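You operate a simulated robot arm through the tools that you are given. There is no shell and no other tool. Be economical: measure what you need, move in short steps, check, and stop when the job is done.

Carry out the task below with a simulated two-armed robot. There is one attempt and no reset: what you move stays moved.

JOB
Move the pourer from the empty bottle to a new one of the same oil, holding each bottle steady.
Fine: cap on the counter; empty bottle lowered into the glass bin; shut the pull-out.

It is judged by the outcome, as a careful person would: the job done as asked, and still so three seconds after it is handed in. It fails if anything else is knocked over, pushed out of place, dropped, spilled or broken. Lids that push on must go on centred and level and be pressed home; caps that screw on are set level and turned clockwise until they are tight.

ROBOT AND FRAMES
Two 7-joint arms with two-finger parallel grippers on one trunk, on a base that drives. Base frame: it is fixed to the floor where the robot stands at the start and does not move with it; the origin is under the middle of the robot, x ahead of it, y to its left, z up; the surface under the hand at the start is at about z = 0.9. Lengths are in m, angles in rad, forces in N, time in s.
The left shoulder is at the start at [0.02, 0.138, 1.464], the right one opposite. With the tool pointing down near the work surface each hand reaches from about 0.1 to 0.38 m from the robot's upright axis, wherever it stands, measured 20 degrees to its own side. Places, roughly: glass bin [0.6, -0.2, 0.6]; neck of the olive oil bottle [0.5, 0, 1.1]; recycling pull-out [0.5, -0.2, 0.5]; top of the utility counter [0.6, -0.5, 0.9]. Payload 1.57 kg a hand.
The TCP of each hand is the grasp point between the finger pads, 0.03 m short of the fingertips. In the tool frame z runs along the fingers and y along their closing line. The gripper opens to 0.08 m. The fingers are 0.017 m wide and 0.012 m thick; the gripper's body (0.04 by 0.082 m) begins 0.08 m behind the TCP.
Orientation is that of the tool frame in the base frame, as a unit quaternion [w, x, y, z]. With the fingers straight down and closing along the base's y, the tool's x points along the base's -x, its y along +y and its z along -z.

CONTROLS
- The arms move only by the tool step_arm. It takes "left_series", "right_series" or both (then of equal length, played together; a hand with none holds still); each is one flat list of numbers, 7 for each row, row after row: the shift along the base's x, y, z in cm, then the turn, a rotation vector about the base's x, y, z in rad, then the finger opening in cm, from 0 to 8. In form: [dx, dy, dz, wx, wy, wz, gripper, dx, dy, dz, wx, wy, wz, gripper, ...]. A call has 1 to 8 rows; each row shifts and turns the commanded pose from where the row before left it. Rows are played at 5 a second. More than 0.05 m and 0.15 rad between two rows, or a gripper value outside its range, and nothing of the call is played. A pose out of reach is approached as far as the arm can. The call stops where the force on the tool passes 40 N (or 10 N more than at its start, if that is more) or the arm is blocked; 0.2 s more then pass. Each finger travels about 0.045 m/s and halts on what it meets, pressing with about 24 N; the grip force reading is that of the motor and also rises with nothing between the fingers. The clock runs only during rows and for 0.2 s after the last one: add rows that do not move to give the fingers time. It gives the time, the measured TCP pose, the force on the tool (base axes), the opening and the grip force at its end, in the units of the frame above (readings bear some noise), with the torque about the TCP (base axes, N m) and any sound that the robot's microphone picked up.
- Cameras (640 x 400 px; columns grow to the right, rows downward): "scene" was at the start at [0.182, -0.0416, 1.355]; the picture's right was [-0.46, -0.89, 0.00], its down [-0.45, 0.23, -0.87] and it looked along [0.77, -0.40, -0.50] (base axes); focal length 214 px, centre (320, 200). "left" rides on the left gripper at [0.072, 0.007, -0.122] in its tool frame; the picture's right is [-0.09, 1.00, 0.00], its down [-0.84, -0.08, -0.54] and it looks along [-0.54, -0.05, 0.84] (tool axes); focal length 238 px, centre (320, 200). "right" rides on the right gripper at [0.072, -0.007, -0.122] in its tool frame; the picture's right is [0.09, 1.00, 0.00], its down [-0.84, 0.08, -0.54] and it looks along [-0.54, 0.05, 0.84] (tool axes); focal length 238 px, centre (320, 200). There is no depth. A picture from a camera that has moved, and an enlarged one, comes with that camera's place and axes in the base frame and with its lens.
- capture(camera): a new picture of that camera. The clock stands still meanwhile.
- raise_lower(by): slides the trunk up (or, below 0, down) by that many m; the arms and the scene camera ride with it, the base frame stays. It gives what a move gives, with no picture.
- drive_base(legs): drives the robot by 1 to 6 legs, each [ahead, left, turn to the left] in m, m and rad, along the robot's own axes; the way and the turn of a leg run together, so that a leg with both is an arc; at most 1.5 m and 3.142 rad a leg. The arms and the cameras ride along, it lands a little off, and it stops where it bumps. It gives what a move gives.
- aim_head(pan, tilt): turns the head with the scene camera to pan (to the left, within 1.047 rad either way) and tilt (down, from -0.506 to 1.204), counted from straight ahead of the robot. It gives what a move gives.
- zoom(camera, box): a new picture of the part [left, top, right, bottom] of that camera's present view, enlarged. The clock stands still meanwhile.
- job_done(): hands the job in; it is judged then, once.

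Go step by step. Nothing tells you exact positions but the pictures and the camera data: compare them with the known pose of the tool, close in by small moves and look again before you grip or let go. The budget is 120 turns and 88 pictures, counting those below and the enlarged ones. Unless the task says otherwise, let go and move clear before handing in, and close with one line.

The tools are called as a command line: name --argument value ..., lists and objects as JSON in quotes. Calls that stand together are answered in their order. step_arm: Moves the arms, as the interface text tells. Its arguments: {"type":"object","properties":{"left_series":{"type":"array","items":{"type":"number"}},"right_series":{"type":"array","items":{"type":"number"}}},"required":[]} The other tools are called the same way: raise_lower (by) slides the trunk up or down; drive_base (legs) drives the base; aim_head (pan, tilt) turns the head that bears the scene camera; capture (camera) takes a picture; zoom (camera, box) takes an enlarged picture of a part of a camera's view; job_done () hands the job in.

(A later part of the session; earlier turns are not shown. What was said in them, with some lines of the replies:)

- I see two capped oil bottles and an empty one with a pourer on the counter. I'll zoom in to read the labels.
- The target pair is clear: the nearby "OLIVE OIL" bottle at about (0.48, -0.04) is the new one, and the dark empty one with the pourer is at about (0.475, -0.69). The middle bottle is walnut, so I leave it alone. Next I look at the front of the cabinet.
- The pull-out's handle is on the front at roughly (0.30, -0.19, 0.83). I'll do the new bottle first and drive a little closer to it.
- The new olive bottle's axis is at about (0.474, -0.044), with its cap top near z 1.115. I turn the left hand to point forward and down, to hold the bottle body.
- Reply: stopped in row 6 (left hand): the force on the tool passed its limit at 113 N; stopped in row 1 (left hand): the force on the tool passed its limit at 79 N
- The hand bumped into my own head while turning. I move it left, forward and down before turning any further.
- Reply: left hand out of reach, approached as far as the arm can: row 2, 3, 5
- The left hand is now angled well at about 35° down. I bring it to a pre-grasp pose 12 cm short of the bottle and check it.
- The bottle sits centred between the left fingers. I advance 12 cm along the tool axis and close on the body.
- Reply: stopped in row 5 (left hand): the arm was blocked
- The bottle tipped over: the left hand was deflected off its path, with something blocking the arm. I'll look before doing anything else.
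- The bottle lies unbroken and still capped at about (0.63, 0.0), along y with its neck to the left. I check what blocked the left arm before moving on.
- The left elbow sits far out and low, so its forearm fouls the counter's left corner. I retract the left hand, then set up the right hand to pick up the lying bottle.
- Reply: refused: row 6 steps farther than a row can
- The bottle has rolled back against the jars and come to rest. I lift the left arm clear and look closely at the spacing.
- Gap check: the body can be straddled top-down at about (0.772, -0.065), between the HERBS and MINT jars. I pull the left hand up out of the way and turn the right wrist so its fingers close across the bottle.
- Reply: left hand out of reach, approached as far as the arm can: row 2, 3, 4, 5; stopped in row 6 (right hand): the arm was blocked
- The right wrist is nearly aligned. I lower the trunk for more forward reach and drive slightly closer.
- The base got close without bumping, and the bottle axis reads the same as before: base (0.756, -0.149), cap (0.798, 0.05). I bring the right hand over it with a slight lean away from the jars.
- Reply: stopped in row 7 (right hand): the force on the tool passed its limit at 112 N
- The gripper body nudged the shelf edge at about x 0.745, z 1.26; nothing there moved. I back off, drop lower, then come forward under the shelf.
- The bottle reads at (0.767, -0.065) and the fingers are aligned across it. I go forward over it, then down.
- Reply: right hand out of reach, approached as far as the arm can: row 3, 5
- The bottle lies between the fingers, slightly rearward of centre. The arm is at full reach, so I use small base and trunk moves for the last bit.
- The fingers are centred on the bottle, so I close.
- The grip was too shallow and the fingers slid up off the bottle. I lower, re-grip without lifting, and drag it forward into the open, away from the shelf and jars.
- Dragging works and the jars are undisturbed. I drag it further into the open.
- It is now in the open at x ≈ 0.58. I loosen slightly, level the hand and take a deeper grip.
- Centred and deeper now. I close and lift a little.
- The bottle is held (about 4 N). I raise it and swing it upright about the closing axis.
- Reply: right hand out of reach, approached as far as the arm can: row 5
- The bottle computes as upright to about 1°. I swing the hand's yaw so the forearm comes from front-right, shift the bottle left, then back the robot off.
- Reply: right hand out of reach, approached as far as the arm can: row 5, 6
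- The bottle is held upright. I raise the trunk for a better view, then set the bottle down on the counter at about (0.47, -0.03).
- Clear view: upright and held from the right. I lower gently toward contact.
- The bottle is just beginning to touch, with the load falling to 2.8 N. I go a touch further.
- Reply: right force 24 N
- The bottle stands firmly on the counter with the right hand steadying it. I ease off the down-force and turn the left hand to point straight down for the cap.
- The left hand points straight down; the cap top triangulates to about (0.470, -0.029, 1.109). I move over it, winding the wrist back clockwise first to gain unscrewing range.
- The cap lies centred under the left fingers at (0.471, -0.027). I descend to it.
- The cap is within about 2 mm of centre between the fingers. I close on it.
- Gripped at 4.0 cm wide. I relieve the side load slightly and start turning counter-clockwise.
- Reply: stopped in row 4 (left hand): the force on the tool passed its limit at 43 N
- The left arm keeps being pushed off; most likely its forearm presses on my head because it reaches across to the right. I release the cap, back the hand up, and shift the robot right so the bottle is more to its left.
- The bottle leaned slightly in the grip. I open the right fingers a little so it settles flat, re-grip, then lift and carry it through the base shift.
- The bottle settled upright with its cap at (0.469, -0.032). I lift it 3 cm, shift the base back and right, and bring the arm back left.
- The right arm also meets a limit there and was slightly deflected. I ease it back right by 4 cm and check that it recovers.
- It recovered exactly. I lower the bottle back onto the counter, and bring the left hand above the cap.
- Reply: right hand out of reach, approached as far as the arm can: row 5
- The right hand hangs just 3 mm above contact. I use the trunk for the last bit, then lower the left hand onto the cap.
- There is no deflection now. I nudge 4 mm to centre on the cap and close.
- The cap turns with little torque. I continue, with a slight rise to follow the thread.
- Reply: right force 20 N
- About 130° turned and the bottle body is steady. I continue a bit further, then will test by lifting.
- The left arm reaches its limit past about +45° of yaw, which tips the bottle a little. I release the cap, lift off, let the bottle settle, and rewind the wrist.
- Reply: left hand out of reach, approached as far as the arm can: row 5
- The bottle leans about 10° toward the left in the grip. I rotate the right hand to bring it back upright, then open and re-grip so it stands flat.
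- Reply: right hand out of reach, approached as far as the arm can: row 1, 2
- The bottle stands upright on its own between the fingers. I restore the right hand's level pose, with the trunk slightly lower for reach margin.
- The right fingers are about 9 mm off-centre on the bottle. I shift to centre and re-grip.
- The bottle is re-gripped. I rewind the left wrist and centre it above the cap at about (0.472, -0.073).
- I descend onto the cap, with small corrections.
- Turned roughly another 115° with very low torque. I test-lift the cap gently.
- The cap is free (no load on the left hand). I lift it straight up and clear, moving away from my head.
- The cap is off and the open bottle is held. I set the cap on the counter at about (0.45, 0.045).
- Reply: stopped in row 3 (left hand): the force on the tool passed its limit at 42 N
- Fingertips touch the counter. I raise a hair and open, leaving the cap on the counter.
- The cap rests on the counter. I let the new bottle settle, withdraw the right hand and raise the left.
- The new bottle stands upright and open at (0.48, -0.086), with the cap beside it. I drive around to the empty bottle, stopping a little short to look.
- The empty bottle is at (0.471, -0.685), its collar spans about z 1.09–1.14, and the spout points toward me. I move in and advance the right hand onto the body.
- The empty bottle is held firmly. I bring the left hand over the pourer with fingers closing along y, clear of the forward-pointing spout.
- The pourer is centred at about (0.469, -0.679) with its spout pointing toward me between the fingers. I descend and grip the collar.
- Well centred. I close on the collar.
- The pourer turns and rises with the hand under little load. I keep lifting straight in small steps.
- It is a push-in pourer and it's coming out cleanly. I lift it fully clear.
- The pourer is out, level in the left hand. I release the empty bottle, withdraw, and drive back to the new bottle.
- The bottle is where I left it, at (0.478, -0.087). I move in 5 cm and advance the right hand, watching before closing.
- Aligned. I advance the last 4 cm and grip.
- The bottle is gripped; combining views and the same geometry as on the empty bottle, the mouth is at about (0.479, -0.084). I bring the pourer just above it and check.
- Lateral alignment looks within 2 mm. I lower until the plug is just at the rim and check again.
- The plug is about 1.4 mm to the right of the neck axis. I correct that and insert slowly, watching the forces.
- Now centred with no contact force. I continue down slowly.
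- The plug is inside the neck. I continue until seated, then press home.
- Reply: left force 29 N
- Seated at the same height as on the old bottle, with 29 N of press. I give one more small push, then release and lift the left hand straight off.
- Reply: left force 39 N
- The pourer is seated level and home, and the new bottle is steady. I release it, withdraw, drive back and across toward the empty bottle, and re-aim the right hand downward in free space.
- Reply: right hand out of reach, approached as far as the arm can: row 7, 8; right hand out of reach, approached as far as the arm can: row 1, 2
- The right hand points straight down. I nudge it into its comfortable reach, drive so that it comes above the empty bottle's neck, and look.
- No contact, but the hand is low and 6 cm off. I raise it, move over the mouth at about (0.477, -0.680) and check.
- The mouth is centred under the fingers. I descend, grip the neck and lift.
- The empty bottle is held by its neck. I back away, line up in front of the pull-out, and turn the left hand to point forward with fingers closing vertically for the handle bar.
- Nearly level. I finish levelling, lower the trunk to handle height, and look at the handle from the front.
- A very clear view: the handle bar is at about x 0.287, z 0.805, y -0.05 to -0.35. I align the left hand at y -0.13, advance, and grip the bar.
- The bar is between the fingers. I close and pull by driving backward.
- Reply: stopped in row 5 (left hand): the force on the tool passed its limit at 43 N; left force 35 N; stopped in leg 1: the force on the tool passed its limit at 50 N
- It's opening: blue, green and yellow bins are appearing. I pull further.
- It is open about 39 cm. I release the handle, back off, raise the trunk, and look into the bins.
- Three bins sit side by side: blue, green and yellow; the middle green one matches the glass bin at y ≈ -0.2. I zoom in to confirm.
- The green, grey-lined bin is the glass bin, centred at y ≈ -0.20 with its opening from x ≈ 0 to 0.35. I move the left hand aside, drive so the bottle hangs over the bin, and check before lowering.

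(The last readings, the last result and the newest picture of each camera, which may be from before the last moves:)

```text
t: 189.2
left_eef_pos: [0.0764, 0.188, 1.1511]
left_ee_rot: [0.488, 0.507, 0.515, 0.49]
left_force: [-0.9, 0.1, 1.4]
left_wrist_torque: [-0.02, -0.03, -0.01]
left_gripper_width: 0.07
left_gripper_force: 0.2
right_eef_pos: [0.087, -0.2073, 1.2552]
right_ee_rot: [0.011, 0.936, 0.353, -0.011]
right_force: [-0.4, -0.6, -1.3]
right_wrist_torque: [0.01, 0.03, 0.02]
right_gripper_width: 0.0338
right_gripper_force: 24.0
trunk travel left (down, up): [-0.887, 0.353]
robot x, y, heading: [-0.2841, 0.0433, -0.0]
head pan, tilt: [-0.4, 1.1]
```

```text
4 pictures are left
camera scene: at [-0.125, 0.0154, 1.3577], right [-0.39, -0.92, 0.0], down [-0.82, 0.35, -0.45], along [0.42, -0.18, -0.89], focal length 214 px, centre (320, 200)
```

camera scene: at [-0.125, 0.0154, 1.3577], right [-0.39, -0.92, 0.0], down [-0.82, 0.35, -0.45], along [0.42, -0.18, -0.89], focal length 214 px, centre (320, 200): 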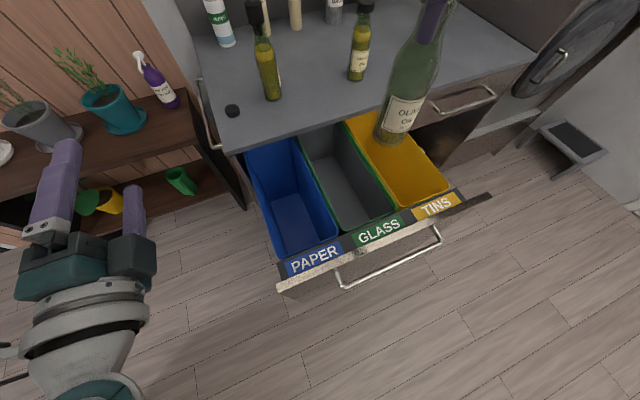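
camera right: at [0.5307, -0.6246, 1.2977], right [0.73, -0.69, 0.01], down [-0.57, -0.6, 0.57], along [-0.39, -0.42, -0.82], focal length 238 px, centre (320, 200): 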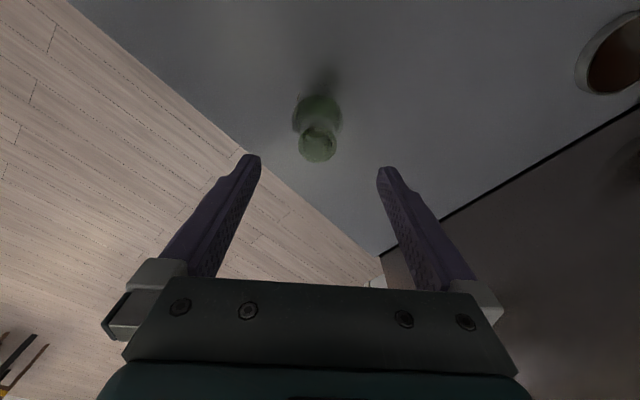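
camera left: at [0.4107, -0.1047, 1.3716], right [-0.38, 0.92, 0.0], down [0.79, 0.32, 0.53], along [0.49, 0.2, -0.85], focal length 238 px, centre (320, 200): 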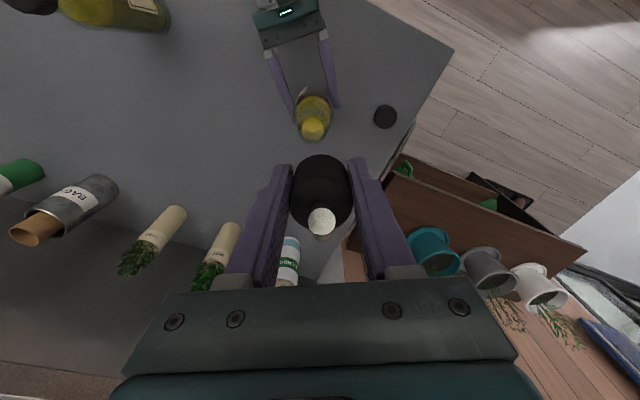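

The labels confirm PAPER / GLASS / TINS, with GLASS in the middle. I centre the bottle over it and lower with the trunk, then the arm.

step_arm --right_series '[1.4, 1.3, 0, 0, 0, 0, 1, 1.4, 1.3, 0, 0, 0, 0, 1, 0, 0, 0, 0, 0, 0, 1]'

raise_lower --by -0.2

capture --camera "scene"

```text
t: 190.0
left_eef_pos: [0.0761, 0.1889, 1.1509]
left_ee_rot: [0.488, 0.508, 0.514, 0.489]
left_force: [-0.5, -0.1, 0.0]
left_wrist_torque: [-0.02, 0.01, 0.0]
left_gripper_width: 0.0699
left_gripper_force: 0.0
right_eef_pos: [0.1147, -0.1807, 1.256]
right_ee_rot: [0.01, 0.936, 0.353, -0.012]
right_force: [-0.5, -0.5, -1.4]
right_wrist_torque: [-0.02, 0.02, 0.0]
right_gripper_width: 0.0336
right_gripper_force: 24.1
trunk travel left (down, up): [-0.887, 0.353]
robot x, y, heading: [-0.2886, 0.0371, -0.001]
head pan, tilt: [-0.4, 1.1]
```

```text
t: 192.2
left_eef_pos: [0.0778, 0.1892, 0.9512]
left_ee_rot: [0.488, 0.508, 0.514, 0.49]
left_force: [-0.3, 0.9, -0.2]
left_wrist_torque: [0.03, 0.01, 0.01]
left_gripper_width: 0.07
left_gripper_force: 0.0
right_eef_pos: [0.1126, -0.1818, 1.0557]
right_ee_rot: [0.011, 0.936, 0.352, -0.012]
right_force: [0.1, -0.6, -0.8]
right_wrist_torque: [0.01, 0.0, -0.01]
right_gripper_width: 0.0338
right_gripper_force: 24.3
trunk travel left (down, up): [-0.687, 0.553]
robot x, y, heading: [-0.2863, 0.0424, -0.005]
head pan, tilt: [-0.4, 1.1]
```

```text
3 pictures are left
camera scene: at [-0.1251, 0.0154, 1.1577], right [-0.39, -0.92, 0.0], down [-0.82, 0.35, -0.45], along [0.42, -0.18, -0.89], focal length 214 px, centre (320, 200)
```

scene: 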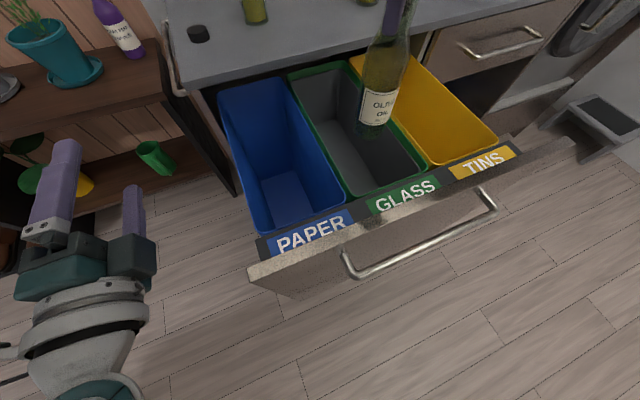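

The bottle is centred over the glass bin. I lower further in steps, watching for contact.

step_arm --right_series '[0, 0.8, 0, 0, 0, 0, 1, 0, 0, 0, 0, 0, 0, 1]'

raise_lower --by -0.1

raise_lower --by -0.04

```text
t: 192.8
left_eef_pos: [0.0764, 0.1879, 0.9525]
left_ee_rot: [0.488, 0.507, 0.515, 0.489]
left_force: [-0.5, -0.1, -0.9]
left_wrist_torque: [-0.02, 0.02, -0.02]
left_gripper_width: 0.07
left_gripper_force: 0.0
right_eef_pos: [0.1137, -0.1732, 1.0562]
right_ee_rot: [0.01, 0.936, 0.353, -0.011]
right_force: [0.2, 0.6, -1.2]
right_wrist_torque: [0.02, 0.01, 0.0]
right_gripper_width: 0.0336
right_gripper_force: 24.2
trunk travel left (down, up): [-0.687, 0.553]
robot x, y, heading: [-0.2856, 0.0396, 0.003]
head pan, tilt: [-0.4, 1.1]
```

```text
t: 194.1
left_eef_pos: [0.0772, 0.1883, 0.8522]
left_ee_rot: [0.488, 0.507, 0.514, 0.489]
left_force: [0.2, -0.3, 0.4]
left_wrist_torque: [0.0, 0.01, -0.01]
left_gripper_width: 0.0703
left_gripper_force: 0.1
right_eef_pos: [0.1133, -0.1735, 0.9555]
right_ee_rot: [0.01, 0.936, 0.353, -0.013]
right_force: [0.0, -0.4, -2.0]
right_wrist_torque: [0.02, -0.02, -0.04]
right_gripper_width: 0.0335
right_gripper_force: 24.1
trunk travel left (down, up): [-0.587, 0.653]
robot x, y, heading: [-0.2834, 0.0403, -0.005]
head pan, tilt: [-0.4, 1.1]
```

```text
t: 195.0
left_eef_pos: [0.0778, 0.1879, 0.8113]
left_ee_rot: [0.488, 0.508, 0.514, 0.49]
left_force: [0.0, 0.1, 0.2]
left_wrist_torque: [-0.01, -0.01, 0.0]
left_gripper_width: 0.07
left_gripper_force: 0.0
right_eef_pos: [0.1139, -0.1736, 0.916]
right_ee_rot: [0.01, 0.936, 0.353, -0.011]
right_force: [0.2, -0.9, -2.6]
right_wrist_torque: [-0.01, -0.01, -0.01]
right_gripper_width: 0.034
right_gripper_force: 23.8
trunk travel left (down, up): [-0.547, 0.693]
robot x, y, heading: [-0.2863, 0.0385, -0.003]
head pan, tilt: [-0.4, 1.1]
```

step_arm --right_series '[0, 0, -1, 0, 0, 0, 1, 0, 0, -1, 0, 0, 0, 1, 0, 0, -1, 0, 0, 0, 1, 0, 0, 0, 0, 0, 0, 1]'

step_arm --right_series '[0, 0, -0.7, 0, 0, 0, 1, 0, 0, -0.7, 0, 0, 0, 1, 0, 0, -0.7, 0, 0, 0, 1, 0, 0, 0, 0, 0, 0, 1]'

```text
t: 196.0
left_eef_pos: [0.0766, 0.1899, 0.8119]
left_ee_rot: [0.489, 0.507, 0.514, 0.49]
left_force: [-0.1, 0.1, 0.1]
left_wrist_torque: [-0.01, 0.03, 0.03]
left_gripper_width: 0.0703
left_gripper_force: 0.0
right_eef_pos: [0.1135, -0.1739, 0.8858]
right_ee_rot: [0.01, 0.936, 0.352, -0.012]
right_force: [-0.3, -0.2, -2.1]
right_wrist_torque: [-0.02, 0.0, 0.0]
right_gripper_width: 0.0338
right_gripper_force: 23.5
trunk travel left (down, up): [-0.547, 0.693]
robot x, y, heading: [-0.2851, 0.0437, -0.005]
head pan, tilt: [-0.4, 1.1]
```

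```text
t: 197.0
left_eef_pos: [0.0774, 0.1885, 0.8122]
left_ee_rot: [0.488, 0.507, 0.514, 0.49]
left_force: [0.8, -0.3, -0.7]
left_wrist_torque: [-0.02, 0.01, 0.05]
left_gripper_width: 0.07
left_gripper_force: 0.1
right_eef_pos: [0.1129, -0.1729, 0.8642]
right_ee_rot: [0.011, 0.936, 0.352, -0.012]
right_force: [-0.2, 0.6, -2.2]
right_wrist_torque: [0.0, 0.0, 0.04]
right_gripper_width: 0.0335
right_gripper_force: 24.0
trunk travel left (down, up): [-0.547, 0.693]
robot x, y, heading: [-0.2832, 0.0406, 0.001]
head pan, tilt: [-0.4, 1.1]
```

No contact yet. I keep lowering.

step_arm --right_series '[0, 0, -0.8, 0, 0, 0, 1, 0, 0, -0.8, 0, 0, 0, 1, 0, 0, -0.8, 0, 0, 0, 1, 0, 0, 0, 0, 0, 0, 1]'

step_arm --right_series '[0, 0, -0.7, 0, 0, 0, 1, 0, 0, -0.7, 0, 0, 0, 1, 0, 0, -0.7, 0, 0, 0, 1, 0, 0, 0, 0, 0, 0, 1]'

```text
t: 198.0
left_eef_pos: [0.0769, 0.1881, 0.8113]
left_ee_rot: [0.488, 0.507, 0.514, 0.49]
left_force: [0.3, 0.2, 0.2]
left_wrist_torque: [-0.01, 0.02, 0.0]
left_gripper_width: 0.07
left_gripper_force: 0.1
right_eef_pos: [0.1117, -0.1725, 0.8404]
right_ee_rot: [0.01, 0.936, 0.353, -0.012]
right_force: [0.9, -0.8, -2.4]
right_wrist_torque: [0.01, -0.01, 0.02]
right_gripper_width: 0.0336
right_gripper_force: 24.2
trunk travel left (down, up): [-0.547, 0.693]
robot x, y, heading: [-0.2866, 0.0394, 0.001]
head pan, tilt: [-0.4, 1.1]
```

```text
t: 199.0
left_eef_pos: [0.0767, 0.1888, 0.8112]
left_ee_rot: [0.488, 0.508, 0.514, 0.49]
left_force: [-0.1, -0.2, -0.2]
left_wrist_torque: [0.01, 0.02, 0.01]
left_gripper_width: 0.0699
left_gripper_force: 0.1
right_eef_pos: [0.1136, -0.1739, 0.8185]
right_ee_rot: [0.01, 0.935, 0.353, -0.012]
right_force: [-0.2, 0.5, -1.6]
right_wrist_torque: [-0.01, -0.01, -0.02]
right_gripper_width: 0.0339
right_gripper_force: 23.4
trunk travel left (down, up): [-0.547, 0.693]
robot x, y, heading: [-0.2868, 0.0411, -0.0]
head pan, tilt: [-0.4, 1.1]
```

step_arm --right_series '[0, 0, -0.7, 0, 0, 0, 1, 0, 0, -0.7, 0, 0, 0, 1, 0, 0, -0.7, 0, 0, 0, 1, 0, 0, 0, 0, 0, 0, 1]'

step_arm --right_series '[0, 0, -0.7, 0, 0, 0, 1, 0, 0, -0.7, 0, 0, 0, 1, 0, 0, -0.7, 0, 0, 0, 1, 0, 0, 0, 0, 0, 0, 1]'

capture --camera "scene"

```text
t: 200.0
left_eef_pos: [0.0764, 0.1884, 0.8109]
left_ee_rot: [0.488, 0.507, 0.515, 0.49]
left_force: [0.2, -0.4, 0.6]
left_wrist_torque: [-0.01, 0.03, 0.02]
left_gripper_width: 0.07
left_gripper_force: 0.0
right_eef_pos: [0.1133, -0.1728, 0.7984]
right_ee_rot: [0.01, 0.936, 0.353, -0.013]
right_force: [-0.5, 0.0, -2.0]
right_wrist_torque: [0.01, -0.02, -0.03]
right_gripper_width: 0.0337
right_gripper_force: 24.2
trunk travel left (down, up): [-0.547, 0.693]
robot x, y, heading: [-0.2854, 0.0387, -0.001]
head pan, tilt: [-0.4, 1.1]
```

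```text
t: 200.5
left_eef_pos: [0.0781, 0.1877, 0.813]
left_ee_rot: [0.489, 0.507, 0.515, 0.489]
left_force: [-0.4, 0.4, 0.5]
left_wrist_torque: [0.01, 0.03, -0.02]
left_gripper_width: 0.0698
left_gripper_force: 0.1
right_eef_pos: [0.1178, -0.1741, 0.7952]
right_ee_rot: [0.011, 0.936, 0.352, -0.006]
right_force: [-1.5, -0.9, 16.4]
right_wrist_torque: [0.11, 0.53, 0.03]
right_gripper_width: 0.0343
right_gripper_force: 23.9
trunk travel left (down, up): [-0.547, 0.693]
robot x, y, heading: [-0.2815, 0.0434, -0.002]
head pan, tilt: [-0.4, 1.1]
stopped in row 2 (right hand): the force on the tool passed its limit at 42 N (the readings are from after the stop); the commanded pose is now the measured one
```

```text
2 pictures are left
camera scene: at [-0.1246, 0.0145, 1.0179], right [-0.39, -0.92, 0.0], down [-0.82, 0.35, -0.45], along [0.42, -0.18, -0.89], focal length 214 px, centre (320, 200)
```

scene: 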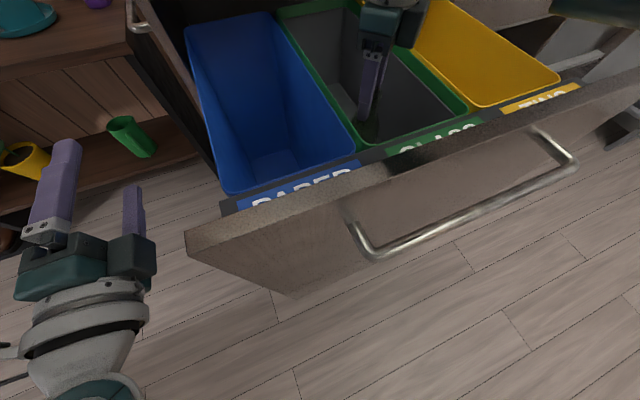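

The bottle stands on the glass bin's floor (z ≈ 0.60), below the rim. I release it gently, lift the hand out, and back away to the front of the pull-out.

step_arm --right_series '[0, 0, 0.2, 0, 0, 0, 2.5, 0, 0, 0, 0, 0, 0, 4, 0, 0, 0, 0, 0, 0, 5.5, 0, 0, 0, 0, 0, 0, 6, 0, 0, 2, 0, 0, 0, 6, 0, 0, 3, 0, 0, 0, 6, 0, 0, 4, 0, 0, 0, 6, 0, 0, 4, 0, 0, 0, 6]'

step_arm --right_series '[0, 0, 4, 0, 0, 0, 6, 0, 0, 4, 0, 0, 0, 6, 0, 0, 4, 0, 0, 0, 6, 0, 0, 0, 0, 0, 0, 6]'

```text
t: 202.3
left_eef_pos: [0.076, 0.1874, 0.8124]
left_ee_rot: [0.488, 0.508, 0.514, 0.49]
left_force: [0.4, -0.1, 0.3]
left_wrist_torque: [-0.02, 0.01, 0.01]
left_gripper_width: 0.0699
left_gripper_force: 0.1
right_eef_pos: [0.115, -0.1725, 0.9242]
right_ee_rot: [0.009, 0.936, 0.352, -0.008]
right_force: [0.3, 0.0, 0.8]
right_wrist_torque: [0.02, -0.02, 0.0]
right_gripper_width: 0.06
right_gripper_force: 0.0
trunk travel left (down, up): [-0.547, 0.693]
robot x, y, heading: [-0.2829, 0.0403, 0.001]
head pan, tilt: [-0.4, 1.1]
```

```text
t: 203.3
left_eef_pos: [0.0765, 0.1889, 0.8117]
left_ee_rot: [0.488, 0.508, 0.514, 0.49]
left_force: [0.0, 0.4, 0.1]
left_wrist_torque: [0.01, -0.05, -0.01]
left_gripper_width: 0.0699
left_gripper_force: 0.1
right_eef_pos: [0.1298, -0.1801, 1.043]
right_ee_rot: [0.009, 0.936, 0.353, -0.008]
right_force: [0.5, -0.7, -0.6]
right_wrist_torque: [-0.02, 0.01, -0.01]
right_gripper_width: 0.06
right_gripper_force: 0.1
right hand out of reach, approached as far as the arm can: row 2, 3
trunk travel left (down, up): [-0.547, 0.693]
robot x, y, heading: [-0.2863, 0.037, -0.006]
head pan, tilt: [-0.4, 1.1]
```

The bottle is released and my hand is out. I drive back in front of the pull-out and set the left hand to straddle the handle bar with fingertips toward the panel.

drive_base --legs '[[-0.36, 0, 0], [0, -0.237, 0]]'

step_arm --left_series '[2, -2, -0.6, 0, 0, 0, 7.5, 2, -2, -0.6, 0, 0, 0, 7.5, 2, -2, -0.5, 0, 0, 0, 7.5, 2, -1.5, -0.4, 0, 0, 0, 7.5, 0, 0, 0, 0, 0, 0, 7.5]' --right_series '[-1, -1, 0, 0, 0, 0, 6, -1, -1, 0, 0, 0, 0, 6, -1, -1, 0, 0, 0, 0, 6, -1, -1, 0, 0, 0, 0, 6, 0, 0, 0, 0, 0, 0, 6]'

aim_head --pan 0.0 --tilt 0.6

```text
t: 207.0
left_eef_pos: [-0.2829, -0.0495, 0.8118]
left_ee_rot: [0.488, 0.507, 0.514, 0.49]
left_force: [0.6, -0.6, -0.1]
left_wrist_torque: [0.0, 0.02, 0.0]
left_gripper_width: 0.0702
left_gripper_force: 0.1
right_eef_pos: [-0.2285, -0.4189, 1.043]
right_ee_rot: [0.009, 0.935, 0.354, -0.008]
right_force: [-0.5, 0.6, 1.2]
right_wrist_torque: [0.01, -0.01, -0.01]
right_gripper_width: 0.0602
right_gripper_force: 0.1
trunk travel left (down, up): [-0.547, 0.693]
robot x, y, heading: [-0.6459, -0.2011, -0.0]
head pan, tilt: [-0.4, 1.1]
```

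```text
t: 208.2
left_eef_pos: [-0.2031, -0.1247, 0.7899]
left_ee_rot: [0.488, 0.507, 0.514, 0.49]
left_force: [0.7, 0.3, -0.7]
left_wrist_torque: [-0.02, -0.02, 0.01]
left_gripper_width: 0.0751
left_gripper_force: 0.1
right_eef_pos: [-0.2631, -0.4644, 1.042]
right_ee_rot: [0.008, 0.934, 0.356, -0.009]
right_force: [-0.3, -0.1, 0.1]
right_wrist_torque: [0.01, 0.0, -0.02]
right_gripper_width: 0.0602
right_gripper_force: 0.1
right hand out of reach, approached as far as the arm can: row 1, 3
trunk travel left (down, up): [-0.547, 0.693]
robot x, y, heading: [-0.6449, -0.196, -0.002]
head pan, tilt: [-0.4, 1.1]
```

```text
t: 209.1
left_eef_pos: [-0.2032, -0.1255, 0.7899]
left_ee_rot: [0.488, 0.507, 0.514, 0.491]
left_force: [0.1, 0.3, 0.5]
left_wrist_torque: [0.03, 0.01, 0.03]
left_gripper_width: 0.075
left_gripper_force: 0.0
right_eef_pos: [-0.262, -0.4646, 1.0422]
right_ee_rot: [0.008, 0.935, 0.355, -0.008]
right_force: [0.9, -0.2, 0.5]
right_wrist_torque: [0.01, -0.02, 0.05]
right_gripper_width: 0.0599
right_gripper_force: 0.1
trunk travel left (down, up): [-0.547, 0.693]
robot x, y, heading: [-0.6463, -0.1964, 0.0]
head pan, tilt: [0.0, 0.6]
```

The left hand is exactly at the handle height. I push the pull-out shut by driving forward.

drive_base --legs '[[0.15, 0, 0]]'

drive_base --legs '[[0.2, 0, 0]]'

```text
t: 210.5
left_eef_pos: [-0.0544, -0.1233, 0.7906]
left_ee_rot: [0.489, 0.506, 0.515, 0.49]
left_force: [-0.3, 0.2, -0.1]
left_wrist_torque: [0.0, -0.03, -0.03]
left_gripper_width: 0.0751
left_gripper_force: 0.1
right_eef_pos: [-0.1132, -0.4642, 1.042]
right_ee_rot: [0.007, 0.935, 0.355, -0.008]
right_force: [-0.9, -0.6, -0.2]
right_wrist_torque: [-0.01, 0.03, 0.01]
right_gripper_width: 0.0599
right_gripper_force: 0.0
trunk travel left (down, up): [-0.547, 0.693]
robot x, y, heading: [-0.4944, -0.1987, 0.0]
head pan, tilt: [0.0, 0.6]
```

```text
t: 212.1
left_eef_pos: [0.1445, -0.1263, 0.7902]
left_ee_rot: [0.489, 0.508, 0.513, 0.49]
left_force: [-0.7, 0.1, 0.9]
left_wrist_torque: [0.02, -0.01, -0.02]
left_gripper_width: 0.075
left_gripper_force: 0.1
right_eef_pos: [0.0859, -0.4663, 1.0421]
right_ee_rot: [0.008, 0.935, 0.354, -0.008]
right_force: [1.1, 0.8, -0.2]
right_wrist_torque: [-0.02, 0.01, -0.04]
right_gripper_width: 0.0601
right_gripper_force: 0.1
trunk travel left (down, up): [-0.547, 0.693]
robot x, y, heading: [-0.297, -0.1974, -0.005]
head pan, tilt: [0.0, 0.6]
```

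drive_base --legs '[[0.14, 0, 0]]'

drive_base --legs '[[0.04, 0, 0]]'

capture --camera "scene"

```text
t: 213.4
left_eef_pos: [0.2854, -0.1265, 0.7913]
left_ee_rot: [0.489, 0.508, 0.514, 0.488]
left_force: [0.2, -0.4, 0.1]
left_wrist_torque: [0.02, -0.01, 0.0]
left_gripper_width: 0.0751
left_gripper_force: 0.1
right_eef_pos: [0.2249, -0.4665, 1.0413]
right_ee_rot: [0.009, 0.935, 0.354, -0.008]
right_force: [0.4, 0.0, 0.5]
right_wrist_torque: [-0.01, 0.02, -0.02]
right_gripper_width: 0.0599
right_gripper_force: 0.1
trunk travel left (down, up): [-0.547, 0.693]
robot x, y, heading: [-0.1542, -0.1992, -0.006]
head pan, tilt: [0.0, 0.6]
```

```text
t: 214.3
left_eef_pos: [0.3013, -0.1269, 0.7866]
left_ee_rot: [0.488, 0.508, 0.514, 0.49]
left_force: [-19.1, 3.0, 5.4]
left_wrist_torque: [-0.13, -1.1, 0.06]
left_gripper_width: 0.0786
left_gripper_force: 1.5
right_eef_pos: [0.2475, -0.4647, 1.0399]
right_ee_rot: [0.007, 0.935, 0.355, -0.01]
right_force: [-0.1, -0.2, 0.2]
right_wrist_torque: [0.0, -0.03, -0.01]
right_gripper_width: 0.0601
right_gripper_force: 0.1
trunk travel left (down, up): [-0.547, 0.693]
robot x, y, heading: [-0.1314, -0.2002, -0.006]
head pan, tilt: [0.0, 0.6]
stopped in leg 1: the force on the tool passed its limit at 114 N (the readings are from after the stop); the commanded pose is now the measured one
```

```text
1 pictures are left
camera scene: at [0.0554, -0.1993, 1.0556], right [0.0, -1.0, 0.0], down [-0.57, 0.0, -0.82], along [0.82, 0.0, -0.57], focal length 214 px, centre (320, 200)
```

scene: 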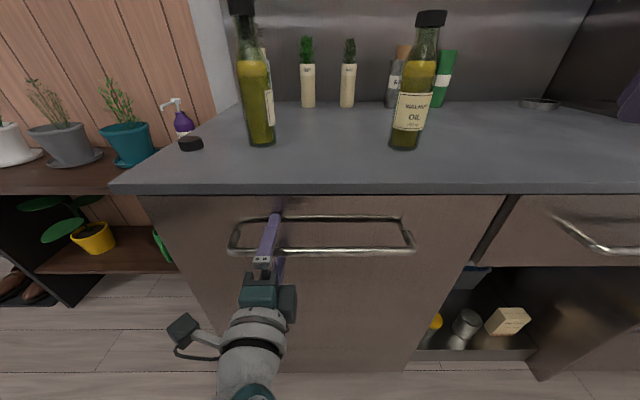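

The pull-out stops hard and flush: it's shut. I withdraw the left hand straight back without catching the bar, back off, and take a last look.

step_arm --left_series '[0, 0, 0.2, 0, 0, 0, 8, -1, 0, 0.2, 0, 0, 0, 8, -2, 0, 0, 0, 0, 0, 8, -2, 0, 0, 0, 0, 0, 8, -2, 0, 0, 0, 0, 0, 8, -2, 0, 0, 0, 0, 0, 8, 0, 0, 0, 0, 0, 0, 8]'

drive_base --legs '[[-0.2, 0, 0]]'

capture --camera "scene"

```text
t: 215.9
left_eef_pos: [0.2162, -0.1283, 0.7934]
left_ee_rot: [0.489, 0.507, 0.514, 0.49]
left_force: [0.0, 1.0, 1.1]
left_wrist_torque: [0.03, -0.01, -0.02]
left_gripper_width: 0.0798
left_gripper_force: 0.0
right_eef_pos: [0.2521, -0.4663, 1.0422]
right_ee_rot: [0.008, 0.935, 0.354, -0.009]
right_force: [-0.7, 0.0, 0.1]
right_wrist_torque: [-0.01, 0.04, -0.01]
right_gripper_width: 0.06
right_gripper_force: 0.1
trunk travel left (down, up): [-0.547, 0.693]
robot x, y, heading: [-0.1314, -0.1969, 0.001]
head pan, tilt: [0.0, 0.6]
```

```text
t: 217.5
left_eef_pos: [0.0159, -0.1268, 0.7922]
left_ee_rot: [0.488, 0.507, 0.514, 0.491]
left_force: [-0.3, -0.4, -0.3]
left_wrist_torque: [0.0, -0.01, 0.0]
left_gripper_width: 0.0797
left_gripper_force: 0.2
right_eef_pos: [0.051, -0.4645, 1.0423]
right_ee_rot: [0.009, 0.935, 0.355, -0.009]
right_force: [0.9, -0.4, 0.2]
right_wrist_torque: [-0.05, -0.01, -0.02]
right_gripper_width: 0.06
right_gripper_force: 0.1
trunk travel left (down, up): [-0.547, 0.693]
robot x, y, heading: [-0.3337, -0.1963, -0.003]
head pan, tilt: [0.0, 0.6]
```

```text
0 pictures are left
camera scene: at [-0.1416, -0.199, 1.0562], right [0.0, -1.0, 0.0], down [-0.57, 0.0, -0.82], along [0.82, 0.0, -0.57], focal length 214 px, centre (320, 200)
```

scene: 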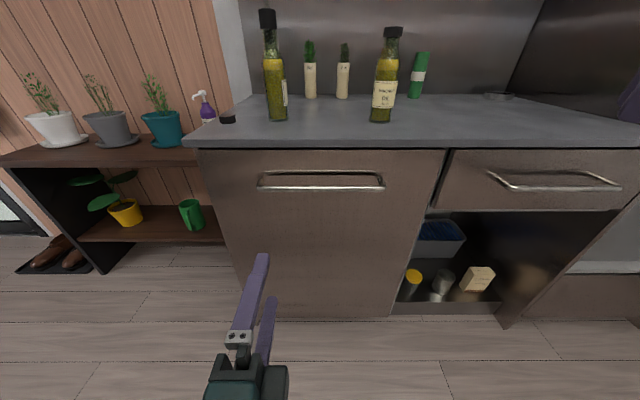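

The pull-out is shut flush, the pourer is on the new olive oil bottle, its cap is on the counter, and both hands are clear. I hand the job in.

job_done

```text
The job is handed in.
```

The pourer is pressed home on the new olive oil bottle, the old cap is on the counter, the empty bottle stands in the glass bin, and the pull-out is shut. Early on I knocked the capped new bottle onto its side; later, re-gripping it, I let it drop about 3 cm onto the counter. I saw no spill or damage, and it now stands upright.
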